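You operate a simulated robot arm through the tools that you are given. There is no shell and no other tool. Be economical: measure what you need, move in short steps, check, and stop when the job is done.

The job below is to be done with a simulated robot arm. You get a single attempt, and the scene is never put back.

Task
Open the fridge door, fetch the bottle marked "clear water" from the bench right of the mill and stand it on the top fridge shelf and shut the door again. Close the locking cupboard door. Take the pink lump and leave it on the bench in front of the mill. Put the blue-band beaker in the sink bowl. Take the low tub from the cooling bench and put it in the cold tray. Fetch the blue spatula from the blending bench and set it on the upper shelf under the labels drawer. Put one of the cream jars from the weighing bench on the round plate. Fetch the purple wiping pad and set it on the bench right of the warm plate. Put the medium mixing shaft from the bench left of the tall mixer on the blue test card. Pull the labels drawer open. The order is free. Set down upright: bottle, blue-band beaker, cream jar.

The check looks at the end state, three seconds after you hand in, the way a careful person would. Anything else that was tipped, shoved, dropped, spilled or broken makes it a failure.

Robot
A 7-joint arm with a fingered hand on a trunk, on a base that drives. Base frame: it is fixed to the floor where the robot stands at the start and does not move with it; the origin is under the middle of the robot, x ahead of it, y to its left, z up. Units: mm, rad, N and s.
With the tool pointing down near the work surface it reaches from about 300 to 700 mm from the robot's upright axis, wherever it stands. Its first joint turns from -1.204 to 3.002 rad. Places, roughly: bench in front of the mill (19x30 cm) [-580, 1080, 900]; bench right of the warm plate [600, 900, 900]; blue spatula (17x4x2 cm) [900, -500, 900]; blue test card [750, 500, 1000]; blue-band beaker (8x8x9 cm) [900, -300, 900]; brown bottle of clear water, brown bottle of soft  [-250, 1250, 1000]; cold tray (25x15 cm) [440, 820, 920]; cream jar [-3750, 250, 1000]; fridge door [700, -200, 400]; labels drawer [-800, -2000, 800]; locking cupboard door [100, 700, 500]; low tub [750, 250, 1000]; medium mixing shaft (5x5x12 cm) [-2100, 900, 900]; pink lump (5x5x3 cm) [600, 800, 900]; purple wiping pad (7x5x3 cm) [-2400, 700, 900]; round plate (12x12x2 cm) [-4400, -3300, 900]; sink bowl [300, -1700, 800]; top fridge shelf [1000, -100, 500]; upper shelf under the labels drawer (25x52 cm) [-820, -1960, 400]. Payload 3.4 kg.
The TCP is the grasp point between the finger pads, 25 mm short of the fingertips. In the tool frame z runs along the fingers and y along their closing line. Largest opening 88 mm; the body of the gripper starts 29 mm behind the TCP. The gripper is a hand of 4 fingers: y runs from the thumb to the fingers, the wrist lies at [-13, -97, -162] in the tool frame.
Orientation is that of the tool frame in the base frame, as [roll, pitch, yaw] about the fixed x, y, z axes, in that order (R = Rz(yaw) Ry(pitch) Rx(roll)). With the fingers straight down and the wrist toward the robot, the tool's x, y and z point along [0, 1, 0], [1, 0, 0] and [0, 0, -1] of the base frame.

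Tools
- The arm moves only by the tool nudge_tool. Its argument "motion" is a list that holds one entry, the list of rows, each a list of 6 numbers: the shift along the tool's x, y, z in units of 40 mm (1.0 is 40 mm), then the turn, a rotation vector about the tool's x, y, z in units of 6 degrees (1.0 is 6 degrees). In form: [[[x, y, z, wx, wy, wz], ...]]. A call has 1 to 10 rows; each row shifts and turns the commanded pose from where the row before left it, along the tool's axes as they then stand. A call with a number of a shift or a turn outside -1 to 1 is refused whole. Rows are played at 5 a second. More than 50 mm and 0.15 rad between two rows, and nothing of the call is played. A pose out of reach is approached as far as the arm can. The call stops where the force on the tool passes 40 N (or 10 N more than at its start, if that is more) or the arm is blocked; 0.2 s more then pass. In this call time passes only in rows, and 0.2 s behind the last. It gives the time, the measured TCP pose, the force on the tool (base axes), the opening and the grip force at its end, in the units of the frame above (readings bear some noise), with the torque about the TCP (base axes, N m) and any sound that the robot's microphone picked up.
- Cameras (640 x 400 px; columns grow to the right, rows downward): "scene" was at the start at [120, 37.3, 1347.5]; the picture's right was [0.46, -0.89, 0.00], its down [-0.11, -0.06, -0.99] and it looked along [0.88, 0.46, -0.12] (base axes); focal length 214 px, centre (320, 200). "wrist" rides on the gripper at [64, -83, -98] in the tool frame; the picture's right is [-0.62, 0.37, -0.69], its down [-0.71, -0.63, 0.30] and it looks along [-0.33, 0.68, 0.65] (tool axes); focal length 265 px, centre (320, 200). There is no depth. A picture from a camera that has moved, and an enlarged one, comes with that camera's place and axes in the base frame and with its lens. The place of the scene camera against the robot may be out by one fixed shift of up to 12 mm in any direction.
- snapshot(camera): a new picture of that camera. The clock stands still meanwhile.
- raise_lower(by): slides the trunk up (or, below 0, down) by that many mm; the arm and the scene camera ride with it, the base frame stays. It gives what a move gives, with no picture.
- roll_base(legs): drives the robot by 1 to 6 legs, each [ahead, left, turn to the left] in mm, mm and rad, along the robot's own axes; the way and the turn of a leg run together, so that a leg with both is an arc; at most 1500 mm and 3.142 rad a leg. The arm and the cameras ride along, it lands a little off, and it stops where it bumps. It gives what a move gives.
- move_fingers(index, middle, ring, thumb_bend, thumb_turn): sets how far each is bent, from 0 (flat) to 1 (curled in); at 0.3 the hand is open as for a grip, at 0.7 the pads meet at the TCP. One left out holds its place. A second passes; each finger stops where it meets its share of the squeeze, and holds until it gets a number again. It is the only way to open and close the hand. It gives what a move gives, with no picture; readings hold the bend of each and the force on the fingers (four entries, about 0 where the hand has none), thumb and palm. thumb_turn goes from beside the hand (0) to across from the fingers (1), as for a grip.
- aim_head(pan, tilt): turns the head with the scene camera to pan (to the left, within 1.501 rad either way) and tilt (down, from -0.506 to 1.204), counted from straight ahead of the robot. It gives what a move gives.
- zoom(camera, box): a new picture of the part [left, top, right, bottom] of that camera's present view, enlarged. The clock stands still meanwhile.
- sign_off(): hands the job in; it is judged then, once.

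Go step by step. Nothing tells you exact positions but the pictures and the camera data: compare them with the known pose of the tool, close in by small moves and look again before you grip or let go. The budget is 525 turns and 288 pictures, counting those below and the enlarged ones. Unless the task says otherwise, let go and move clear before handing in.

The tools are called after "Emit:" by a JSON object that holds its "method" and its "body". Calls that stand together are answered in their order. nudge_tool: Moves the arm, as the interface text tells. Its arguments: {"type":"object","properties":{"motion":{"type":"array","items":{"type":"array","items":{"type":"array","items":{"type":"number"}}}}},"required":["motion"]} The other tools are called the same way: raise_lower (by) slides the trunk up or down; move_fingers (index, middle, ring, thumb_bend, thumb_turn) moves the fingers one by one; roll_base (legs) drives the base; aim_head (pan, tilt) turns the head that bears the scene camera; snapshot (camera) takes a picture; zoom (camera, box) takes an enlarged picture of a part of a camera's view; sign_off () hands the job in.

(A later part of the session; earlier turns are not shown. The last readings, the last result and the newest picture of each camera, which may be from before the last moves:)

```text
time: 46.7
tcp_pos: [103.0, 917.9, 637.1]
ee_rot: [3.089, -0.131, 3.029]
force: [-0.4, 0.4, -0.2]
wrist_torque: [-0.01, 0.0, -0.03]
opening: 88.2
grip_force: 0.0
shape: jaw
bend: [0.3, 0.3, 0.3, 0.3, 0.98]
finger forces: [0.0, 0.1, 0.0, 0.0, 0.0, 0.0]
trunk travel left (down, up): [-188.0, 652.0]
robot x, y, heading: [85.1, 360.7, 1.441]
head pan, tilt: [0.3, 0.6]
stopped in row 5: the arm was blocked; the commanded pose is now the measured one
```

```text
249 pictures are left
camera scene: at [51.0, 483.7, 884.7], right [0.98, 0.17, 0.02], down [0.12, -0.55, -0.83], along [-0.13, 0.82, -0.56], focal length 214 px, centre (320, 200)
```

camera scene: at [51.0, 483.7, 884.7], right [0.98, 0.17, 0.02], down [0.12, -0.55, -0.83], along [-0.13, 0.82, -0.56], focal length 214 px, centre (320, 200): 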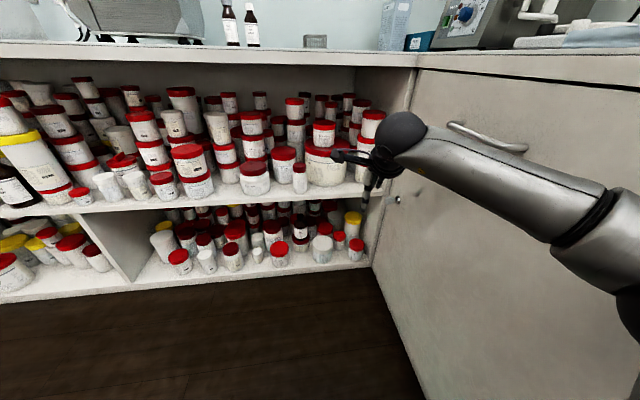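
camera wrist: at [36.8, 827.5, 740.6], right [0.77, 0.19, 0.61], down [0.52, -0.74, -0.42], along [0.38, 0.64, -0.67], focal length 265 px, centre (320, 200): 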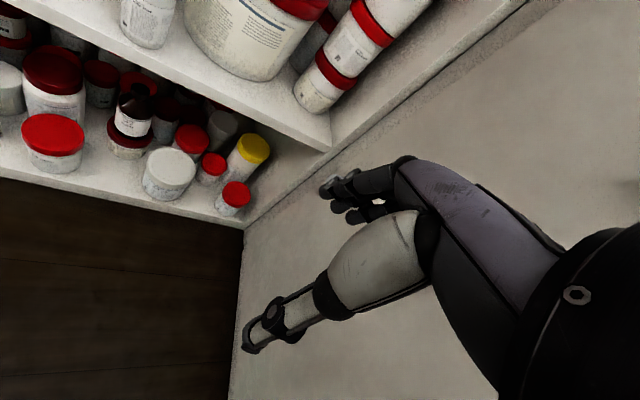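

The door blocks firmly and my base was nudged away, so the door appears shut. I back off and look at it from a distance.

Emit:
{"method": "roll_base", "body": {"legs": [[-60, 80, 0], [-350, 50, 0]]}}

Emit:
{"method": "aim_head", "body": {"pan": -0.4, "tilt": 0.4}}

Emit:
{"method": "snapshot", "body": {"camera": "scene"}}

```text
time: 49.7
tcp_pos: [-55.0, 538.3, 625.4]
ee_rot: [3.113, -0.154, 3.011]
force: [0.1, -0.2, 0.7]
wrist_torque: [0.04, -0.02, -0.01]
opening: 88.1
grip_force: 0.0
shape: jaw
bend: [0.3, 0.3, 0.3, 0.3, 0.98]
finger forces: [0.0, 0.0, 0.0, 0.0, 0.0, 0.0]
trunk travel left (down, up): [-188.0, 652.0]
robot x, y, heading: [-88.2, -25.3, 1.438]
head pan, tilt: [0.3, 0.6]
```

```text
time: 50.8
tcp_pos: [-53.3, 538.9, 625.8]
ee_rot: [3.112, -0.153, 3.013]
force: [0.7, -0.2, 0.2]
wrist_torque: [-0.01, 0.0, 0.0]
opening: 87.6
grip_force: 0.0
shape: jaw
bend: [0.3, 0.3, 0.3, 0.3, 0.98]
finger forces: [0.0, 0.0, 0.1, 0.1, 0.1, 0.1]
trunk travel left (down, up): [-188.0, 652.0]
robot x, y, heading: [-91.1, -25.5, 1.438]
head pan, tilt: [-0.4, 0.4]
```

```text
248 pictures are left
camera scene: at [-47.7, 98.2, 901.5], right [0.86, -0.51, 0.0], down [-0.2, -0.34, -0.92], along [0.47, 0.79, -0.39], focal length 214 px, centre (320, 200)
```

scene: 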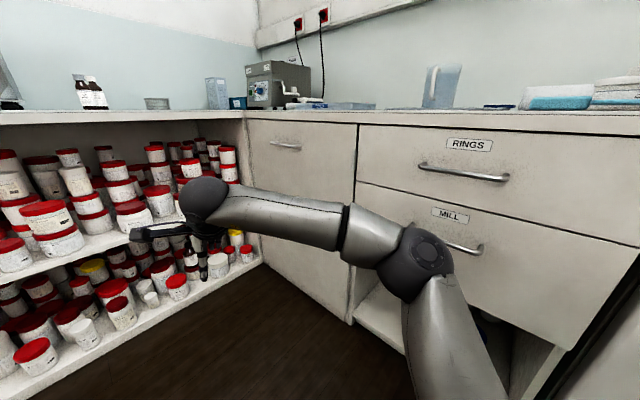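

The door looks flush. Next: the pink lump. I retract the arm, raise the trunk for bench work, turn to face the bench and drive in front of the lump.

Emit:
{"method": "nudge_tool", "body": {"motion": [[[0, -1, 0, 0, 0, 0], [0, -1, 0, 0, 0, 0], [0, -1, 0, 0, 0, 0], [0, -1, 0, 0, 0, 0], [0, -1, 0, 0, 0, 0]]]}}

Emit:
{"method": "raise_lower", "body": {"by": 450}}

Emit:
{"method": "roll_base", "body": {"legs": [[0, 0, -1.153], [0, 557, 0]]}}

Emit:
{"method": "snapshot", "body": {"camera": "scene"}}

```text
time: 52.0
tcp_pos: [-80.3, 339.9, 618.9]
ee_rot: [3.114, -0.152, 3.009]
force: [0.2, -0.1, -0.6]
wrist_torque: [0.0, -0.02, -0.01]
opening: 87.7
grip_force: 0.0
shape: jaw
bend: [0.3, 0.3, 0.3, 0.3, 0.98]
finger forces: [0.1, 0.0, 0.0, 0.1, 0.1, 0.0]
trunk travel left (down, up): [-188.0, 652.0]
robot x, y, heading: [-88.0, -23.4, 1.44]
head pan, tilt: [-0.4, 0.4]
```

```text
refused: 450 is not a number from -400 to 400
```

```text
time: 58.1
tcp_pos: [99.5, 641.3, 618.6]
ee_rot: [3.114, -0.153, 1.841]
force: [-0.1, -0.3, -0.1]
wrist_torque: [0.01, -0.01, -0.02]
opening: 87.7
grip_force: 0.1
shape: jaw
bend: [0.3, 0.3, 0.3, 0.3, 0.98]
finger forces: [0.0, 0.0, 0.0, 0.1, 0.0, 0.0]
trunk travel left (down, up): [-188.0, 652.0]
robot x, y, heading: [-239.2, 502.3, 0.271]
head pan, tilt: [-0.4, 0.4]
```

```text
247 pictures are left
camera scene: at [-112.9, 501.0, 901.5], right [-0.13, -0.99, 0.0], down [-0.39, 0.05, -0.92], along [0.91, -0.12, -0.39], focal length 214 px, centre (320, 200)
```

scene: 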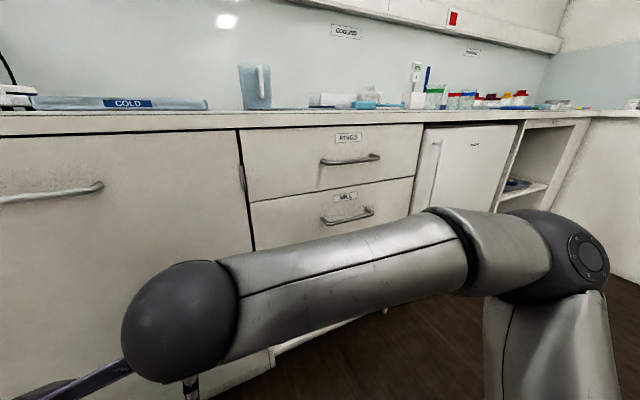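

The door is flush. Raise the trunk and drive ahead.

Emit:
{"method": "raise_lower", "body": {"by": 400}}

Emit:
{"method": "roll_base", "body": {"legs": [[150, 0, 0]]}}

Emit:
{"method": "aim_head", "body": {"pan": 0.0, "tilt": 0.6}}

Emit:
{"method": "snapshot", "body": {"camera": "scene"}}

Emit:
{"method": "snapshot", "body": {"camera": "wrist"}}

```text
time: 61.9
tcp_pos: [101.1, 641.8, 1019.2]
ee_rot: [3.111, -0.154, 1.844]
force: [-0.2, 0.8, -0.4]
wrist_torque: [-0.03, -0.03, 0.0]
opening: 88.1
grip_force: 0.0
shape: jaw
bend: [0.3, 0.3, 0.3, 0.3, 0.98]
finger forces: [0.0, 0.1, 0.0, 0.1, 0.1, 0.0]
trunk travel left (down, up): [-588.0, 252.0]
robot x, y, heading: [-238.9, 503.7, 0.266]
head pan, tilt: [-0.4, 0.4]
```

```text
time: 63.3
tcp_pos: [249.7, 683.3, 1020.0]
ee_rot: [3.113, -0.154, 1.841]
force: [0.6, 1.3, -0.6]
wrist_torque: [0.01, 0.0, 0.02]
opening: 87.8
grip_force: 0.2
shape: jaw
bend: [0.3, 0.3, 0.3, 0.3, 0.98]
finger forces: [0.0, 0.0, 0.0, 0.0, 0.0, 0.0]
trunk travel left (down, up): [-588.0, 252.0]
robot x, y, heading: [-95.5, 547.3, 0.267]
head pan, tilt: [-0.4, 0.4]
```

```text
time: 64.2
tcp_pos: [248.9, 682.4, 1020.1]
ee_rot: [3.114, -0.153, 1.841]
force: [-0.1, -0.2, 0.2]
wrist_torque: [0.0, -0.01, 0.02]
opening: 87.8
grip_force: 0.0
shape: jaw
bend: [0.3, 0.3, 0.3, 0.3, 0.98]
finger forces: [0.0, 0.1, 0.1, 0.1, 0.1, 0.0]
trunk travel left (down, up): [-588.0, 252.0]
robot x, y, heading: [-91.8, 547.4, 0.267]
head pan, tilt: [0.0, 0.6]
```

```text
246 pictures are left
camera scene: at [29.4, 577.8, 1283.3], right [0.27, -0.96, 0.0], down [-0.54, -0.15, -0.83], along [0.8, 0.22, -0.56], focal length 214 px, centre (320, 200)
```

scene: 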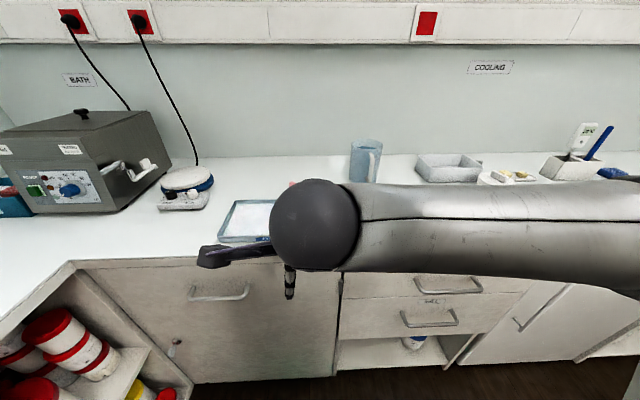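

```text
245 pictures are left
camera wrist: at [153.3, 705.6, 1124.5], right [0.53, -0.6, 0.6], down [-0.42, -0.8, -0.43], along [0.74, -0.03, -0.68], focal length 265 px, centre (320, 200)
```

wrist: 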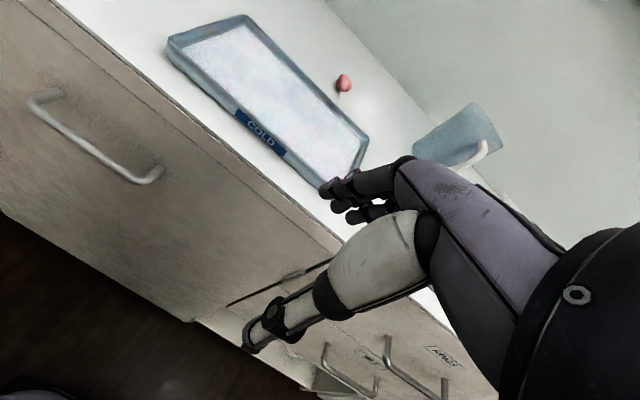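

Lump at about (614, 834). I drive in closer, level the tool and move above it.

Emit:
{"method": "roll_base", "body": {"legs": [[140, 0, 0]]}}

Emit:
{"method": "nudge_tool", "body": {"motion": [[[0.2, 1, 0, 0, -0.75, 0], [0.2, 1, 0, 0, -0.75, 0], [0.2, 1, 0, 0, 0, 0], [0.2, 1, 0, 0, 0, 0], [0.2, 1, 0, 0, 0, 0], [0.2, 1, 0, 0, 0, 0]]]}}

Emit:
{"method": "snapshot", "body": {"camera": "wrist"}}

```text
time: 65.5
tcp_pos: [384.5, 719.4, 1020.4]
ee_rot: [3.114, -0.153, 1.841]
force: [1.3, 0.2, -0.4]
wrist_torque: [0.01, 0.03, 0.0]
opening: 87.8
grip_force: 0.0
shape: jaw
bend: [0.3, 0.3, 0.3, 0.3, 0.98]
finger forces: [0.0, 0.0, 0.0, 0.0, 0.1, 0.0]
trunk travel left (down, up): [-588.0, 252.0]
robot x, y, heading: [49.8, 587.3, 0.272]
head pan, tilt: [0.0, 0.6]
```

```text
time: 66.9
tcp_pos: [604.1, 829.5, 1026.4]
ee_rot: [3.112, 0.006, 1.839]
force: [0.7, 0.1, 0.2]
wrist_torque: [-0.03, 0.03, -0.01]
opening: 87.6
grip_force: 0.1
shape: jaw
bend: [0.3, 0.3, 0.3, 0.3, 0.98]
finger forces: [0.0, 0.1, 0.0, 0.1, 0.0, 0.0]
trunk travel left (down, up): [-588.0, 252.0]
robot x, y, heading: [43.6, 590.1, 0.268]
head pan, tilt: [0.0, 0.6]
```

```text
244 pictures are left
camera wrist: at [503.5, 868.6, 1121.7], right [0.5, -0.5, 0.71], down [-0.41, -0.86, -0.32], along [0.76, -0.13, -0.63], focal length 265 px, centre (320, 200)
```

wrist: 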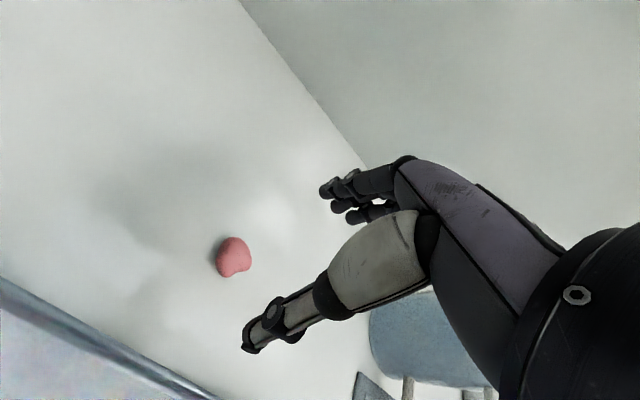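

Lump at (617, 835). Align and descend.

Emit:
{"method": "nudge_tool", "body": {"motion": [[[0.03, 0.35, 0.3, 0, 0, 0], [0, 0, 0.8, 0, 0, 0], [0, 0, 0.8, 0, 0, 0], [0, 0, 0.5, 0, 0, 0]]]}}

Emit:
{"method": "snapshot", "body": {"camera": "wrist"}}

```text
time: 67.9
tcp_pos: [618.3, 833.5, 930.9]
ee_rot: [3.114, 0.002, 1.837]
force: [-0.4, -0.3, -0.7]
wrist_torque: [-0.01, -0.02, -0.01]
opening: 87.8
grip_force: 0.1
shape: jaw
bend: [0.3, 0.3, 0.3, 0.3, 0.98]
finger forces: [0.0, 0.0, 0.0, 0.0, 0.0, 0.0]
trunk travel left (down, up): [-588.0, 252.0]
robot x, y, heading: [40.3, 585.4, 0.273]
head pan, tilt: [0.0, 0.6]
```

```text
243 pictures are left
camera wrist: at [518.3, 872.3, 1027.5], right [0.5, -0.5, 0.7], down [-0.41, -0.85, -0.32], along [0.76, -0.13, -0.63], focal length 265 px, centre (320, 200)
```

wrist: 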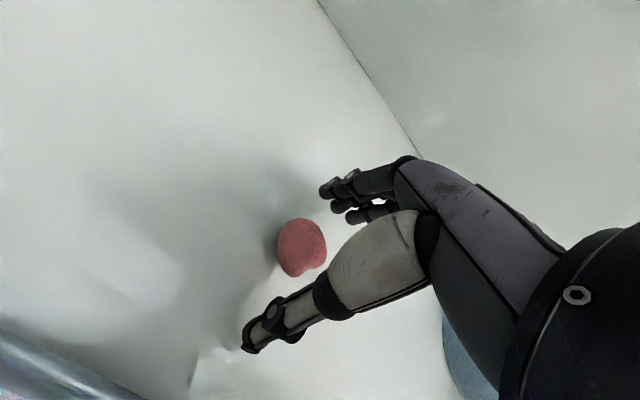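

Lump is between the fingers and thumb. Close.

Emit:
{"method": "move_fingers", "body": {"index": 0.7, "middle": 0.7, "ring": 0.7, "thumb_bend": 0.7}}

Emit:
{"method": "snapshot", "body": {"camera": "wrist"}}

```text
time: 68.9
tcp_pos: [617.7, 832.9, 931.3]
ee_rot: [3.113, 0.004, 1.837]
force: [-0.2, -0.1, 0.6]
wrist_torque: [-0.03, -0.02, 0.01]
opening: 35.5
grip_force: 16.0
shape: fingers
bend: [0.57, 0.61, 0.68, 0.53, 0.95]
finger forces: [7.7, 6.4, 2.2, 0.0, 15.2, 0.0]
trunk travel left (down, up): [-588.0, 252.0]
robot x, y, heading: [44.9, 581.6, 0.27]
head pan, tilt: [0.0, 0.6]
```

```text
242 pictures are left
camera wrist: at [518.3, 872.3, 1027.9], right [0.5, -0.5, 0.7], down [-0.41, -0.85, -0.32], along [0.76, -0.13, -0.63], focal length 265 px, centre (320, 200)
```

wrist: 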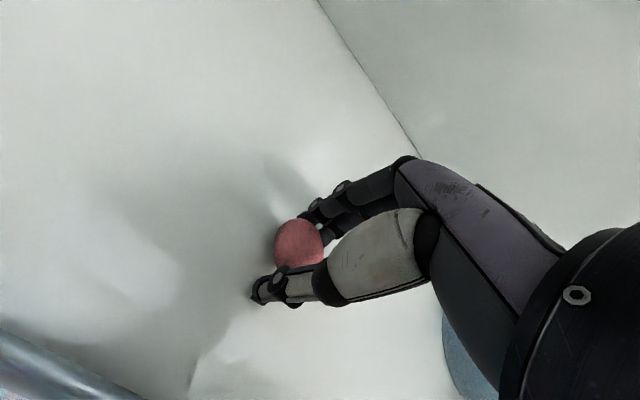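

Gripped. Lift, retract, and drive to the mill bench.

Emit:
{"method": "nudge_tool", "body": {"motion": [[[0, 0, -0.9, 0, 0, 0], [0, 0, -0.9, 0, 0, 0], [0, -0.6, -0.9, 0, 0, 0], [0, -1, 0, 0, 0, 0], [0, -1, 0, 0, 0, 0], [0, -1, 0, 0, 0, 0], [0, -1, 0, 0, 0, 0], [0, -1, 0, 0, 0, 0]]]}}

Emit:
{"method": "roll_base", "body": {"legs": [[-450, 0, 0], [0, 0, 1.585]]}}

Emit:
{"method": "snapshot", "body": {"camera": "scene"}}

Emit:
{"method": "snapshot", "body": {"camera": "wrist"}}

```text
time: 70.7
tcp_pos: [398.0, 774.2, 1035.6]
ee_rot: [3.113, 0.004, 1.838]
force: [0.5, -0.4, -0.2]
wrist_torque: [0.0, -0.03, -0.02]
opening: 35.3
grip_force: 15.9
shape: fingers
bend: [0.57, 0.62, 0.68, 0.53, 0.95]
finger forces: [7.6, 6.3, 2.1, 0.0, 15.1, 0.1]
trunk travel left (down, up): [-588.0, 252.0]
robot x, y, heading: [43.2, 582.7, 0.271]
head pan, tilt: [0.0, 0.6]
```

```text
time: 77.2
tcp_pos: [-579.3, 819.6, 1036.0]
ee_rot: [3.115, 0.005, -2.86]
force: [-0.6, 0.0, -0.1]
wrist_torque: [-0.02, -0.02, 0.0]
opening: 35.1
grip_force: 14.8
shape: fingers
bend: [0.57, 0.62, 0.68, 0.53, 0.95]
finger forces: [7.5, 6.2, 1.9, 0.0, 14.5, 0.0]
trunk travel left (down, up): [-588.0, 252.0]
robot x, y, heading: [-384.0, 467.3, 1.854]
head pan, tilt: [0.0, 0.6]
```

```text
241 pictures are left
camera scene: at [-433.8, 594.7, 1283.3], right [0.96, 0.28, 0.0], down [0.16, -0.54, -0.83], along [-0.23, 0.79, -0.56], focal length 214 px, centre (320, 200)
```

scene: 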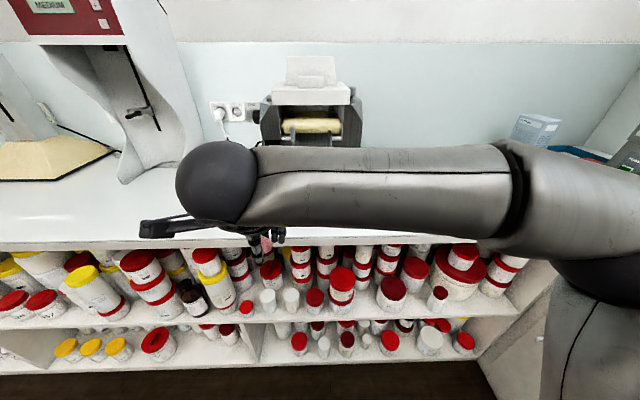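

```text
240 pictures are left
camera wrist: at [-617.6, 718.0, 1130.7], right [0.5, 0.51, 0.7], down [0.86, -0.4, -0.32], along [0.12, 0.76, -0.63], focal length 265 px, centre (320, 200)
```

wrist: 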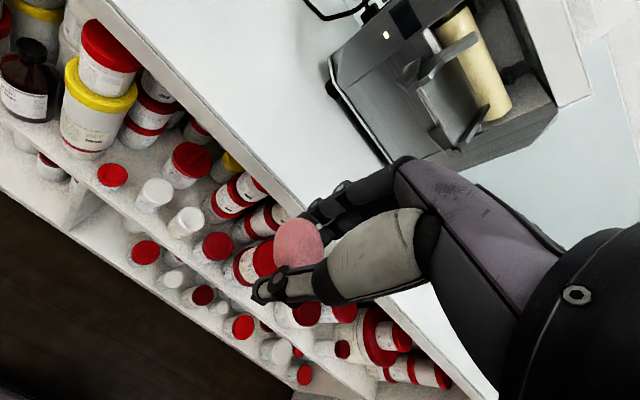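

The mill front is at about (-640, 1235). I'll place the lump at about (-594, 1084).

Emit:
{"method": "nudge_tool", "body": {"motion": [[[-0.25, 1, 0, 0, 0, 0], [-0.25, 1, 0, 0, 0, 0], [-0.25, 1, 0, 0, 0, 0], [-0.25, 1, 0, 0, 0, 0], [-0.25, 1, 0, 0, 0, 0], [-0.23, 0.8, 0, 0, 0, 0], [0, 0.6, 0.6, 0, 0, 0], [0, 0, 0.8, 0, 0, 0]]]}}

Emit:
{"method": "snapshot", "body": {"camera": "wrist"}}

```text
time: 79.0
tcp_pos: [-595.3, 1075.1, 996.1]
ee_rot: [3.119, 0.007, -2.852]
force: [9.0, -21.3, -11.1]
wrist_torque: [0.99, 0.53, -0.28]
opening: 35.4
grip_force: 28.4
shape: fingers
bend: [0.58, 0.63, 0.69, 0.53, 0.95]
finger forces: [8.0, 8.6, 1.6, 0.0, 14.3, 23.6]
trunk travel left (down, up): [-588.0, 252.0]
robot x, y, heading: [-379.7, 464.5, 1.856]
head pan, tilt: [0.0, 0.6]
stopped in row 8: the force on the tool passed its limit at 44 N (the readings are from after the stop); the commanded pose is now the measured one
```

```text
239 pictures are left
camera wrist: at [-632.8, 973.2, 1093.4], right [0.49, 0.51, 0.7], down [0.86, -0.39, -0.31], along [0.11, 0.76, -0.64], focal length 265 px, centre (320, 200)
```

wrist: 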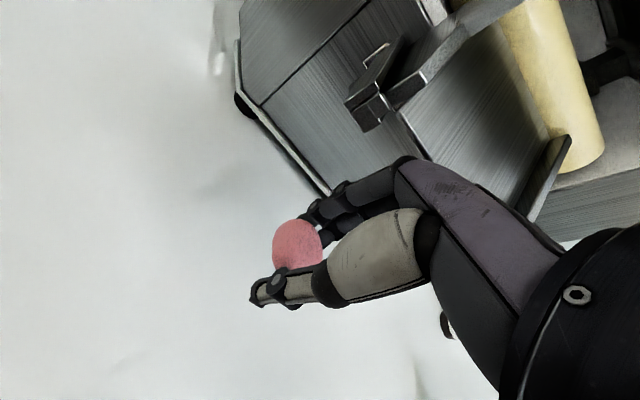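

The palm touched the mill. I back off 60 mm and descend there.

Emit:
{"method": "nudge_tool", "body": {"motion": [[[0, -0.8, -0.1, 0, 0, 0], [0, -0.8, 0, 0, 0, 0], [0, 0, 0.8, 0, 0, 0]]]}}

Emit:
{"method": "snapshot", "body": {"camera": "wrist"}}

Emit:
{"method": "snapshot", "body": {"camera": "scene"}}

```text
time: 79.8
tcp_pos: [-576.1, 1018.8, 967.9]
ee_rot: [3.115, 0.003, -2.855]
force: [-0.6, 0.1, -1.0]
wrist_torque: [0.0, -0.01, 0.0]
opening: 35.0
grip_force: 14.9
shape: fingers
bend: [0.58, 0.63, 0.69, 0.53, 0.95]
finger forces: [8.0, 5.5, 1.6, 0.0, 13.9, 0.1]
trunk travel left (down, up): [-588.0, 252.0]
robot x, y, heading: [-381.1, 469.0, 1.856]
head pan, tilt: [0.0, 0.6]
```

```text
238 pictures are left
camera wrist: at [-614.4, 917.1, 1063.9], right [0.49, 0.51, 0.7], down [0.86, -0.39, -0.32], along [0.11, 0.76, -0.63], focal length 265 px, centre (320, 200)
```

wrist: 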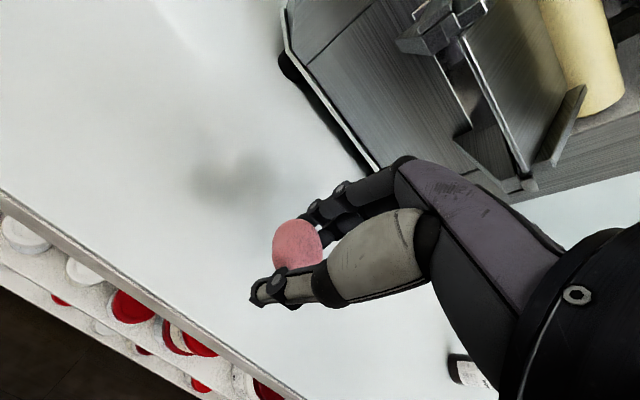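

```text
237 pictures are left
camera scene: at [-433.6, 594.7, 1283.2], right [0.96, 0.28, 0.0], down [0.16, -0.54, -0.82], along [-0.23, 0.79, -0.57], focal length 214 px, centre (320, 200)
```

scene: 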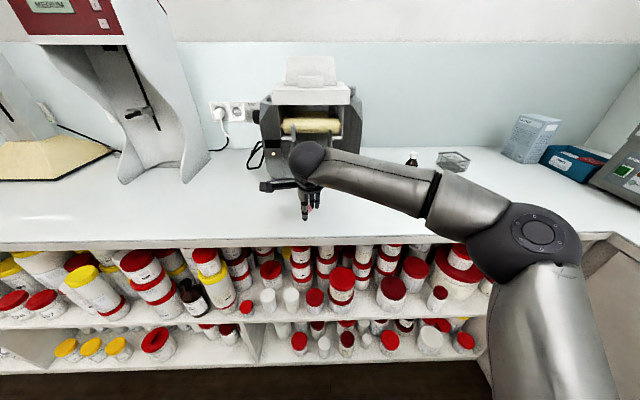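

Emit:
{"method": "nudge_tool", "body": {"motion": [[[0, 0.5, 0, 0, 0, 0], [0, 0, 0.5, 0, 0, 0], [0, 0, 0.38, 0, 0, 0]]]}}

Emit:
{"method": "move_fingers", "body": {"index": 0.3, "middle": 0.3, "ring": 0.3, "thumb_bend": 0.3}}

Emit:
{"method": "snapshot", "body": {"camera": "wrist"}}

```text
time: 80.6
tcp_pos: [-582.7, 1037.7, 932.7]
ee_rot: [3.117, 0.005, -2.854]
force: [-0.1, 0.2, -1.6]
wrist_torque: [-0.02, 0.02, 0.0]
opening: 34.9
grip_force: 14.1
shape: fingers
bend: [0.58, 0.63, 0.69, 0.53, 0.95]
finger forces: [8.0, 5.6, 1.6, 0.0, 13.8, 0.0]
trunk travel left (down, up): [-588.0, 252.0]
robot x, y, heading: [-384.1, 468.7, 1.858]
head pan, tilt: [0.0, 0.6]
```

```text
time: 81.6
tcp_pos: [-583.7, 1037.9, 931.9]
ee_rot: [3.115, 0.005, -2.854]
force: [-0.3, -1.0, 0.3]
wrist_torque: [-0.02, 0.01, -0.04]
opening: 84.6
grip_force: 0.0
shape: fingers
bend: [0.3, 0.3, 0.3, 0.3, 0.97]
finger forces: [0.0, 0.1, 0.0, 0.0, 0.1, 0.0]
trunk travel left (down, up): [-588.0, 252.0]
robot x, y, heading: [-386.1, 464.5, 1.855]
head pan, tilt: [0.0, 0.6]
```

```text
236 pictures are left
camera wrist: at [-621.0, 936.4, 1028.5], right [0.49, 0.51, 0.7], down [0.86, -0.39, -0.32], along [0.12, 0.76, -0.63], focal length 265 px, centre (320, 200)
```

wrist: 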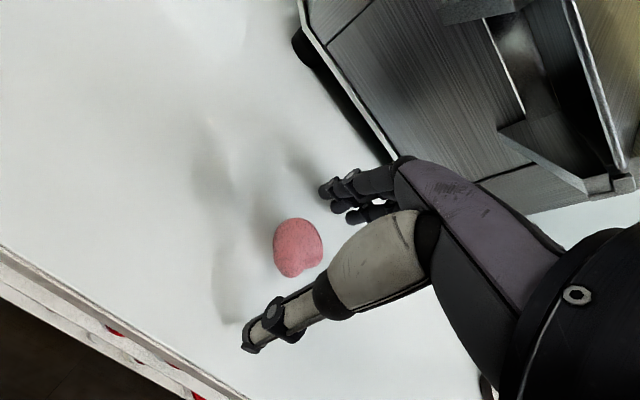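

Lump placed. Lift clear, retract, then look along the left bench toward the weighing bench.

Emit:
{"method": "nudge_tool", "body": {"motion": [[[0, 0, -1, 0, 0, 0], [0, 0, -1, 0, 0, 0], [0, -0.5, -1, 0, 0, 0], [0, -1, 0, 0, 0, 0], [0, -1, 0, 0, 0, 0], [0, -1, 0, 0, 0, 0], [0, -1, 0, 0, 0, 0]]]}}

Emit:
{"method": "snapshot", "body": {"camera": "wrist"}}

Emit:
{"method": "roll_base", "body": {"legs": [[-100, 0, 0], [0, 1500, 0]]}}

Emit:
{"method": "snapshot", "body": {"camera": "scene"}}

Emit:
{"method": "snapshot", "body": {"camera": "wrist"}}

```text
time: 83.2
tcp_pos: [-531.4, 862.2, 1049.3]
ee_rot: [3.115, 0.006, -2.853]
force: [1.1, -0.1, -0.4]
wrist_torque: [-0.05, 0.02, 0.0]
opening: 84.7
grip_force: 0.1
shape: fingers
bend: [0.3, 0.3, 0.3, 0.3, 0.97]
finger forces: [0.0, 0.0, 0.1, 0.0, 0.1, 0.0]
trunk travel left (down, up): [-588.0, 252.0]
robot x, y, heading: [-382.7, 469.3, 1.856]
head pan, tilt: [0.0, 0.6]
```

```text
235 pictures are left
camera wrist: at [-569.1, 760.6, 1144.1], right [0.49, 0.51, 0.71], down [0.86, -0.39, -0.32], along [0.11, 0.77, -0.63], focal length 265 px, centre (320, 200)
```

wrist: 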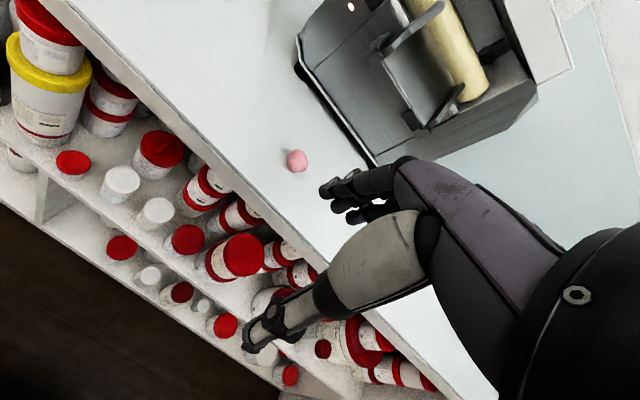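

```text
time: 91.4
tcp_pos: [-1939.4, 341.5, 1048.2]
ee_rot: [3.115, 0.006, -2.847]
force: [-0.4, 0.4, -1.4]
wrist_torque: [0.02, -0.03, -0.01]
opening: 84.6
grip_force: 0.0
shape: fingers
bend: [0.3, 0.3, 0.3, 0.3, 0.97]
finger forces: [0.1, 0.0, 0.0, 0.1, 0.1, 0.0]
trunk travel left (down, up): [-588.0, 252.0]
robot x, y, heading: [-1787.7, -58.3, 1.866]
head pan, tilt: [0.0, 0.6]
```

```text
234 pictures are left
camera scene: at [-1839.7, 72.4, 1283.3], right [0.96, 0.29, 0.0], down [0.16, -0.54, -0.83], along [-0.24, 0.79, -0.56], focal length 214 px, centre (320, 200)
```

scene: 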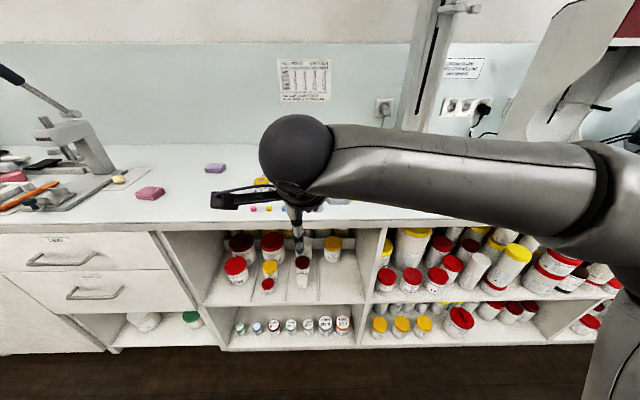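

```text
233 pictures are left
camera wrist: at [-1976.9, 240.1, 1143.8], right [0.49, 0.51, 0.7], down [0.87, -0.39, -0.32], along [0.11, 0.76, -0.63], focal length 265 px, centre (320, 200)
```

wrist: 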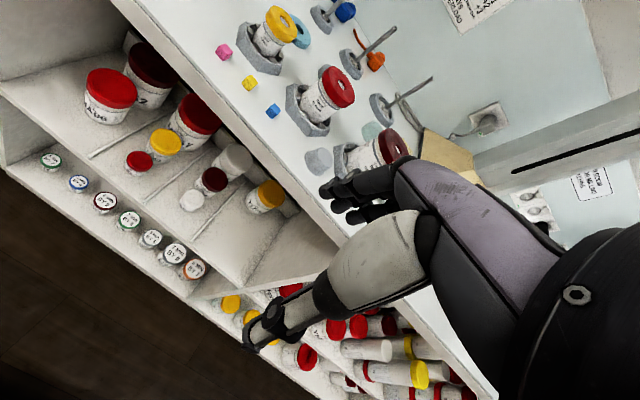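

Emit:
{"method": "zoom", "body": {"camera": "scene", "box": [265, 50, 345, 110]}}

Emit:
{"method": "zoom", "body": {"camera": "wrist", "box": [200, 0, 480, 180]}}

Emit:
{"method": "zoom", "body": {"camera": "scene", "box": [0, 60, 280, 240]}}

```text
6.67 times, centred on (305, 80) of scene
camera zoom: at [-1839.7, 72.4, 1283.3], right [0.96, 0.29, 0.0], down [0.16, -0.54, -0.83], along [-0.24, 0.79, -0.56], focal length 1430 px, centre (420, 1000)
```

zoom: 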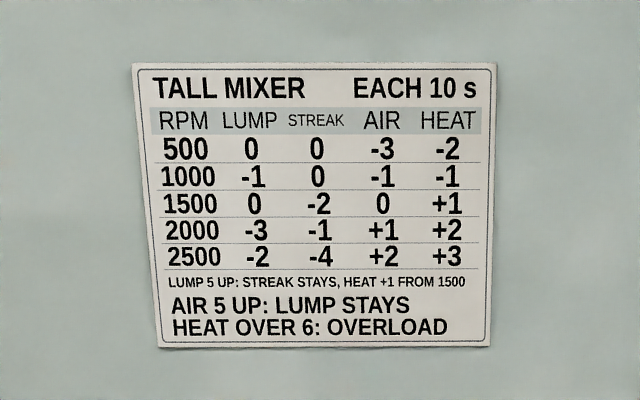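

```text
2.22 times, centred on (340, 90) of wrist
camera zoom: at [-1976.9, 240.1, 1143.8], right [0.49, 0.51, 0.7], down [0.87, -0.39, -0.32], along [0.11, 0.76, -0.63], focal length 590 px, centre (276, 444)
```

zoom: 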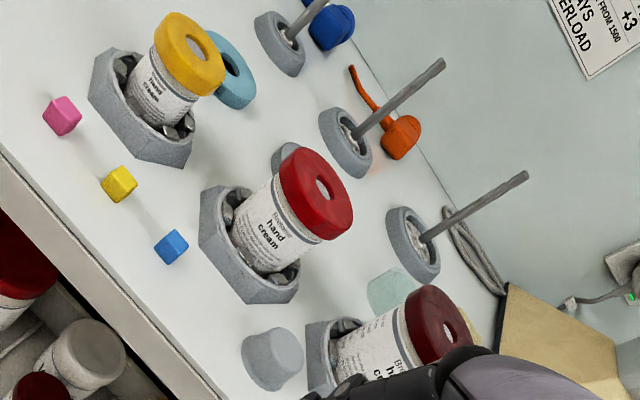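

```text
2.22 times, centred on (140, 150) of scene
camera zoom: at [-1839.7, 72.4, 1283.3], right [0.96, 0.29, 0.0], down [0.16, -0.54, -0.83], along [-0.24, 0.79, -0.56], focal length 477 px, centre (720, 311)
```

zoom: 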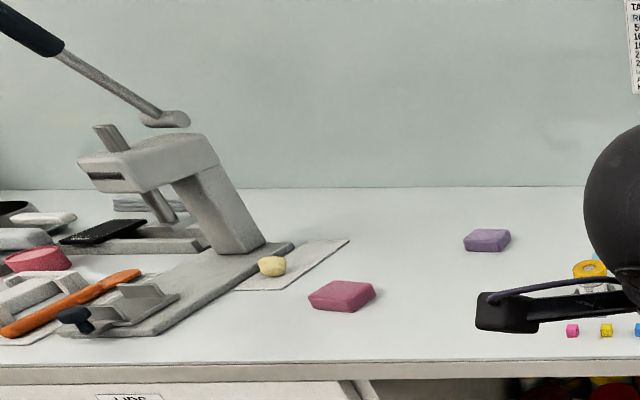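

The purple pad is at about (-2460, 688); three mixing shafts stand left of the tall mixer. First I continue to the weighing bench for the cream jar.

Emit:
{"method": "roll_base", "body": {"legs": [[0, 1400, -0.01]]}}

Emit:
{"method": "snapshot", "body": {"camera": "scene"}}

Emit:
{"method": "snapshot", "body": {"camera": "wrist"}}

```text
time: 98.4
tcp_pos: [-3293.9, -86.2, 1048.5]
ee_rot: [3.115, 0.006, -2.818]
force: [-0.5, 0.3, 0.1]
wrist_torque: [-0.03, 0.02, -0.03]
opening: 84.3
grip_force: 0.1
shape: fingers
bend: [0.3, 0.3, 0.3, 0.3, 0.97]
finger forces: [0.0, 0.0, 0.0, 0.0, 0.1, 0.1]
trunk travel left (down, up): [-588.0, 252.0]
robot x, y, heading: [-3131.1, -476.4, 1.886]
head pan, tilt: [0.0, 0.6]
```

```text
229 pictures are left
camera scene: at [-3186.2, -352.1, 1283.3], right [0.95, 0.31, 0.0], down [0.18, -0.54, -0.83], along [-0.26, 0.78, -0.56], focal length 214 px, centre (320, 200)
```

scene: 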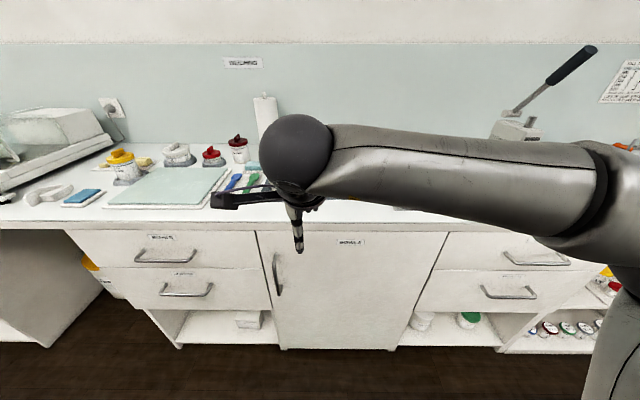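

```text
228 pictures are left
camera wrist: at [-3328.1, -188.8, 1143.8], right [0.47, 0.53, 0.7], down [0.88, -0.36, -0.32], along [0.09, 0.77, -0.63], focal length 265 px, centre (320, 200)
```

wrist: 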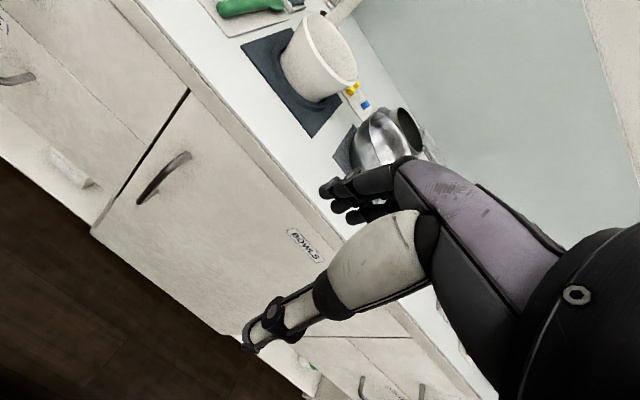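

Emit:
{"method": "zoom", "body": {"camera": "scene", "box": [0, 80, 280, 240]}}

Emit:
{"method": "roll_base", "body": {"legs": [[0, 500, -0.03]]}}

Emit:
{"method": "snapshot", "body": {"camera": "scene"}}

Emit:
{"method": "snapshot", "body": {"camera": "wrist"}}

```text
2.29 times, centred on (140, 160) of scene
camera zoom: at [-3186.2, -352.1, 1283.3], right [0.95, 0.31, 0.0], down [0.18, -0.54, -0.83], along [-0.26, 0.78, -0.56], focal length 490 px, centre (731, 291)
```

zoom: 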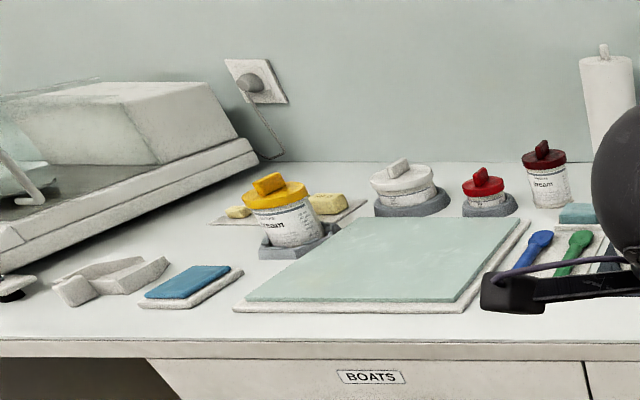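

```text
time: 101.3
tcp_pos: [-3759.5, -234.6, 1047.5]
ee_rot: [3.116, 0.006, -2.838]
force: [-0.1, -0.2, 0.1]
wrist_torque: [0.03, -0.04, -0.04]
opening: 84.5
grip_force: 0.0
shape: fingers
bend: [0.3, 0.3, 0.3, 0.3, 0.97]
finger forces: [0.0, 0.1, 0.0, 0.1, 0.0, 0.1]
trunk travel left (down, up): [-588.0, 252.0]
robot x, y, heading: [-3607.7, -626.6, 1.87]
head pan, tilt: [0.0, 0.6]
```

```text
226 pictures are left
camera scene: at [-3658.0, -503.3, 1283.3], right [0.96, 0.3, 0.0], down [0.17, -0.54, -0.83], along [-0.24, 0.79, -0.56], focal length 214 px, centre (320, 200)
```

scene: 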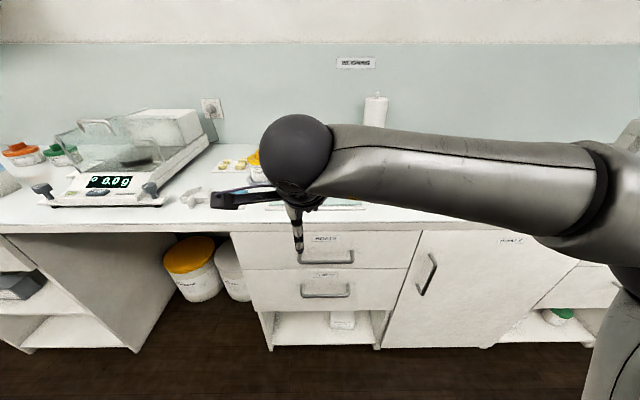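

```text
225 pictures are left
camera wrist: at [-3796.7, -337.0, 1143.8], right [0.48, 0.52, 0.71], down [0.87, -0.38, -0.32], along [0.1, 0.77, -0.63], focal length 265 px, centre (320, 200)
```

wrist: 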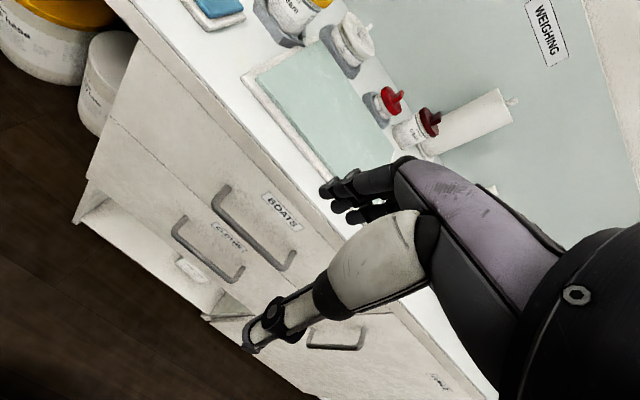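

Emit:
{"method": "zoom", "body": {"camera": "wrist", "box": [230, 0, 540, 190]}}

```text
2.06 times, centred on (385, 95) of wrist
camera zoom: at [-3796.7, -337.0, 1143.8], right [0.48, 0.52, 0.71], down [0.87, -0.38, -0.32], along [0.1, 0.77, -0.63], focal length 548 px, centre (186, 417)
```

zoom: 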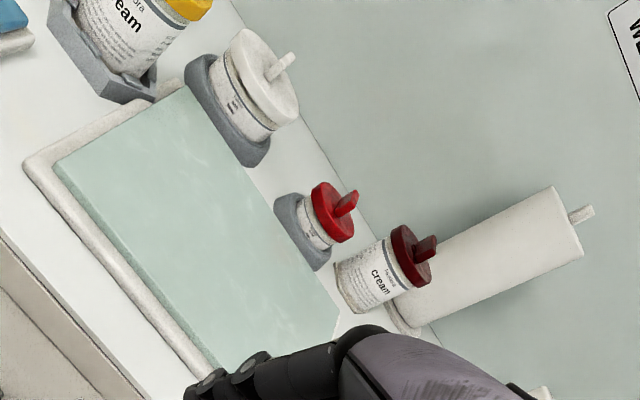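

The free-standing dark-red lidded jar labelled "cream" is at about (-3781, 325). I drive closer and hover.

Emit:
{"method": "roll_base", "body": {"legs": [[320, 0, -0.01]]}}

Emit:
{"method": "nudge_tool", "body": {"motion": [[[0, 0, -0.8, 0, 0, 0], [0, 0.8, -0.2, 0, 0, 0], [0, 0.8, 0, 0, 0, 0], [0, 0.8, 0, 0, 0, 0]]]}}

Emit:
{"method": "snapshot", "body": {"camera": "wrist"}}

Emit:
{"method": "snapshot", "body": {"camera": "scene"}}

```text
time: 103.5
tcp_pos: [-3847.4, 75.4, 1047.7]
ee_rot: [3.117, 0.006, -2.853]
force: [0.3, 0.1, 0.3]
wrist_torque: [0.01, 0.01, 0.02]
opening: 84.3
grip_force: 0.0
shape: fingers
bend: [0.3, 0.3, 0.3, 0.3, 0.97]
finger forces: [0.1, 0.1, 0.0, 0.1, 0.0, 0.0]
trunk travel left (down, up): [-588.0, 252.0]
robot x, y, heading: [-3699.3, -324.3, 1.852]
head pan, tilt: [0.0, 0.6]
```

```text
time: 104.5
tcp_pos: [-3872.2, 167.9, 1090.9]
ee_rot: [3.117, 0.006, -2.855]
force: [0.0, 0.0, 0.3]
wrist_torque: [-0.01, 0.0, -0.04]
opening: 84.7
grip_force: 0.0
shape: fingers
bend: [0.3, 0.3, 0.3, 0.3, 0.97]
finger forces: [0.1, 0.1, 0.1, 0.1, 0.0, 0.0]
trunk travel left (down, up): [-588.0, 252.0]
robot x, y, heading: [-3697.9, -319.6, 1.858]
head pan, tilt: [0.0, 0.6]
```

```text
223 pictures are left
camera wrist: at [-3910.4, 65.5, 1186.4], right [0.49, 0.51, 0.71], down [0.86, -0.39, -0.32], along [0.12, 0.76, -0.63], focal length 265 px, centre (320, 200)
```

wrist: 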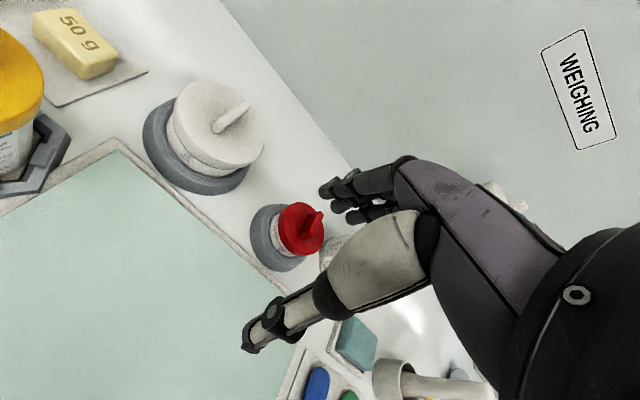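

```text
222 pictures are left
camera scene: at [-3748.4, -194.3, 1283.1], right [0.96, 0.28, 0.0], down [0.16, -0.54, -0.82], along [-0.23, 0.79, -0.57], focal length 214 px, centre (320, 200)
```

scene: 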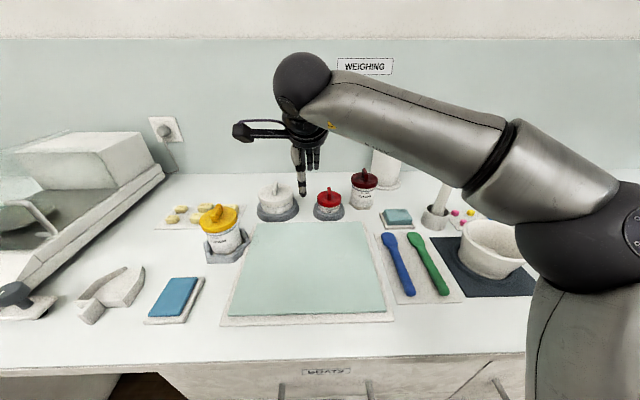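

Emit:
{"method": "zoom", "body": {"camera": "scene", "box": [280, 140, 420, 240]}}

```text
4.00 times, centred on (350, 190) of scene
camera zoom: at [-3748.4, -194.3, 1283.1], right [0.96, 0.28, 0.0], down [0.16, -0.54, -0.82], along [-0.23, 0.79, -0.57], focal length 858 px, centre (200, 240)
```

zoom: 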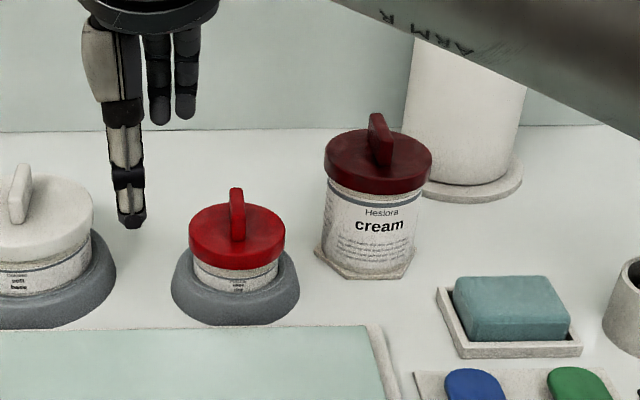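

The jar lid is about 79 mm across, its axis near (-3776, 337). I open the hand wider, move sideways in front of it and check with the wrist camera.

Emit:
{"method": "move_fingers", "body": {"index": 0.15, "middle": 0.15, "ring": 0.15, "thumb_bend": 0.15}}

Emit:
{"method": "nudge_tool", "body": {"motion": [[[-0.9, 0, 0, 0, 0, 0], [-0.9, 0.2, 0, 0, 0, 0], [-0.9, 0.2, 0, 0, 0, 0], [-0.8, 0.2, 0, 0, 0, 0]]]}}

Emit:
{"method": "snapshot", "body": {"camera": "wrist"}}

Emit:
{"method": "snapshot", "body": {"camera": "scene"}}

```text
time: 105.5
tcp_pos: [-3871.4, 165.1, 1091.8]
ee_rot: [3.114, 0.005, -2.854]
force: [0.1, 0.1, 0.7]
wrist_torque: [0.02, 0.02, -0.02]
opening: 112.1
grip_force: 0.0
shape: fingers
bend: [0.15, 0.15, 0.15, 0.15, 0.97]
finger forces: [0.0, 0.0, 0.0, 0.0, 0.0, 0.1]
trunk travel left (down, up): [-588.0, 252.0]
robot x, y, heading: [-3697.2, -324.0, 1.855]
head pan, tilt: [0.0, 0.6]
```

```text
time: 106.5
tcp_pos: [-3744.7, 227.9, 1093.6]
ee_rot: [3.115, 0.004, -2.854]
force: [0.4, -0.6, 0.4]
wrist_torque: [0.01, -0.01, 0.0]
opening: 112.0
grip_force: 0.0
shape: fingers
bend: [0.15, 0.15, 0.15, 0.15, 0.97]
finger forces: [0.1, 0.1, 0.0, 0.1, 0.0, 0.0]
trunk travel left (down, up): [-588.0, 252.0]
robot x, y, heading: [-3699.3, -324.0, 1.859]
head pan, tilt: [0.0, 0.6]
```

```text
220 pictures are left
camera wrist: at [-3781.8, 127.4, 1189.5], right [0.49, 0.51, 0.7], down [0.86, -0.39, -0.32], along [0.12, 0.76, -0.63], focal length 265 px, centre (320, 200)
```

wrist: 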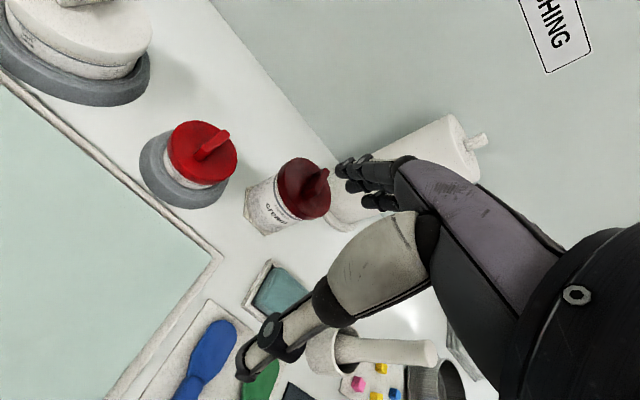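

```text
219 pictures are left
camera scene: at [-3747.1, -195.0, 1283.3], right [0.96, 0.28, 0.0], down [0.16, -0.54, -0.83], along [-0.23, 0.79, -0.56], focal length 214 px, centre (320, 200)
```

scene: 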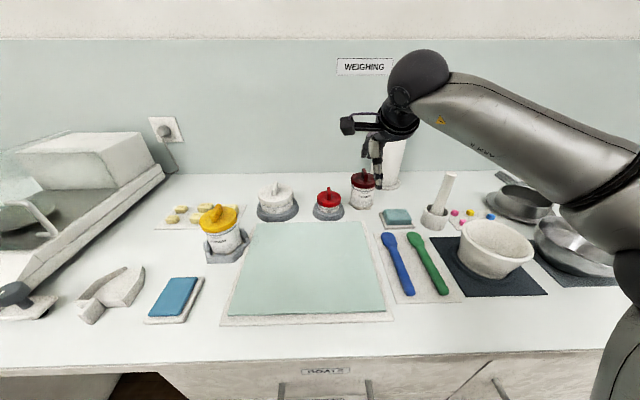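

Emit:
{"method": "nudge_tool", "body": {"motion": [[[-0.2, 0.9, 0, 0, 0, 0], [-0.2, 0.9, 0, 0, 0, 0], [-0.1, 0.9, 0, 0, 0, 0], [0, 0.4, 0, 0, 0, 0]]]}}

Emit:
{"method": "snapshot", "body": {"camera": "wrist"}}

Emit:
{"method": "zoom", "body": {"camera": "scene", "box": [280, 110, 440, 220]}}

```text
time: 107.5
tcp_pos: [-3764.8, 352.8, 1094.4]
ee_rot: [3.116, 0.009, -2.852]
force: [-0.7, -0.2, 0.3]
wrist_torque: [-0.02, 0.0, 0.0]
opening: 112.3
grip_force: 0.0
shape: fingers
bend: [0.15, 0.15, 0.15, 0.15, 0.97]
finger forces: [0.0, 0.0, 0.0, 0.0, 0.0, 0.0]
trunk travel left (down, up): [-588.0, 252.0]
robot x, y, heading: [-3698.2, -325.1, 1.853]
head pan, tilt: [0.0, 0.6]
```

```text
218 pictures are left
camera wrist: at [-3802.9, 250.5, 1191.1], right [0.49, 0.51, 0.71], down [0.86, -0.39, -0.31], along [0.12, 0.77, -0.63], focal length 265 px, centre (320, 200)
```

wrist: 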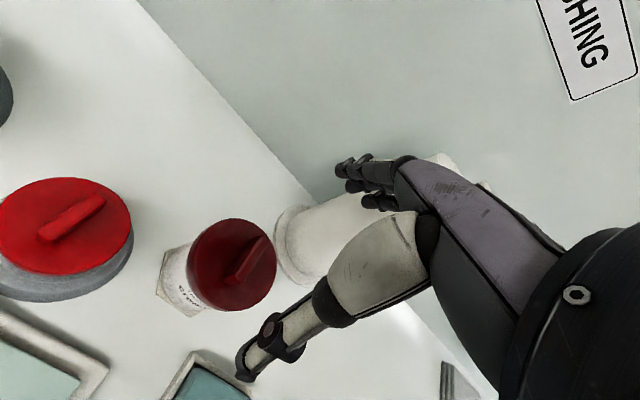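

```text
3.64 times, centred on (360, 165) of scene
camera zoom: at [-3749.8, -195.4, 1283.2], right [0.96, 0.28, 0.0], down [0.16, -0.54, -0.82], along [-0.23, 0.79, -0.57], focal length 780 px, centre (174, 327)
```

zoom: 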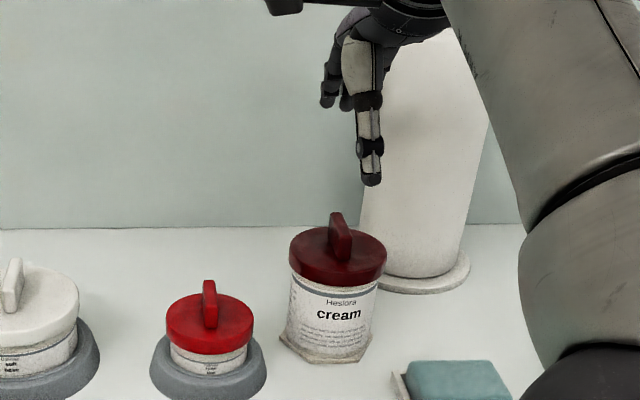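

Lid axis at about (-3766, 361) by the wrist camera. Descend around the lid, keeping the palm above the knob.

Emit:
{"method": "nudge_tool", "body": {"motion": [[[0, 0.2, 0.4, 0, 0, 0], [0, 0, 0.7, 0, 0, 0], [0, 0, 0.7, 0, 0, 0], [0, 0, 0.5, 0, 0, 0]]]}}

Emit:
{"method": "snapshot", "body": {"camera": "wrist"}}

Emit:
{"method": "zoom", "body": {"camera": "scene", "box": [280, 110, 440, 220]}}

```text
time: 108.5
tcp_pos: [-3765.4, 363.1, 1003.1]
ee_rot: [3.116, 0.004, -2.854]
force: [0.8, 0.9, 0.0]
wrist_torque: [0.03, 0.0, 0.0]
opening: 112.1
grip_force: 0.1
shape: fingers
bend: [0.15, 0.15, 0.15, 0.15, 0.97]
finger forces: [0.0, 0.0, 0.1, 0.0, 0.1, 0.1]
trunk travel left (down, up): [-588.0, 252.0]
robot x, y, heading: [-3697.2, -320.7, 1.861]
head pan, tilt: [0.0, 0.6]
```

```text
216 pictures are left
camera wrist: at [-3802.0, 262.4, 1099.3], right [0.49, 0.51, 0.7], down [0.86, -0.39, -0.32], along [0.12, 0.76, -0.63], focal length 265 px, centre (320, 200)
```

wrist: 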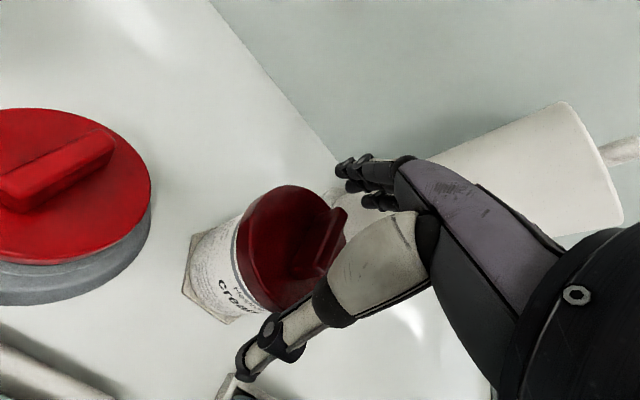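

```text
3.64 times, centred on (360, 165) of scene
camera zoom: at [-3747.6, -195.1, 1283.3], right [0.96, 0.28, 0.0], down [0.16, -0.54, -0.82], along [-0.23, 0.79, -0.57], focal length 780 px, centre (174, 327)
```

zoom: 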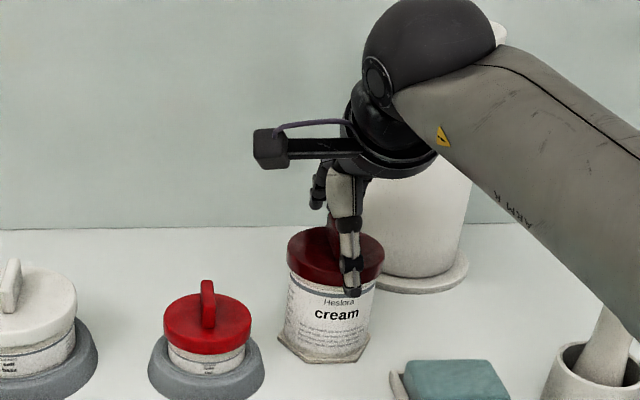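

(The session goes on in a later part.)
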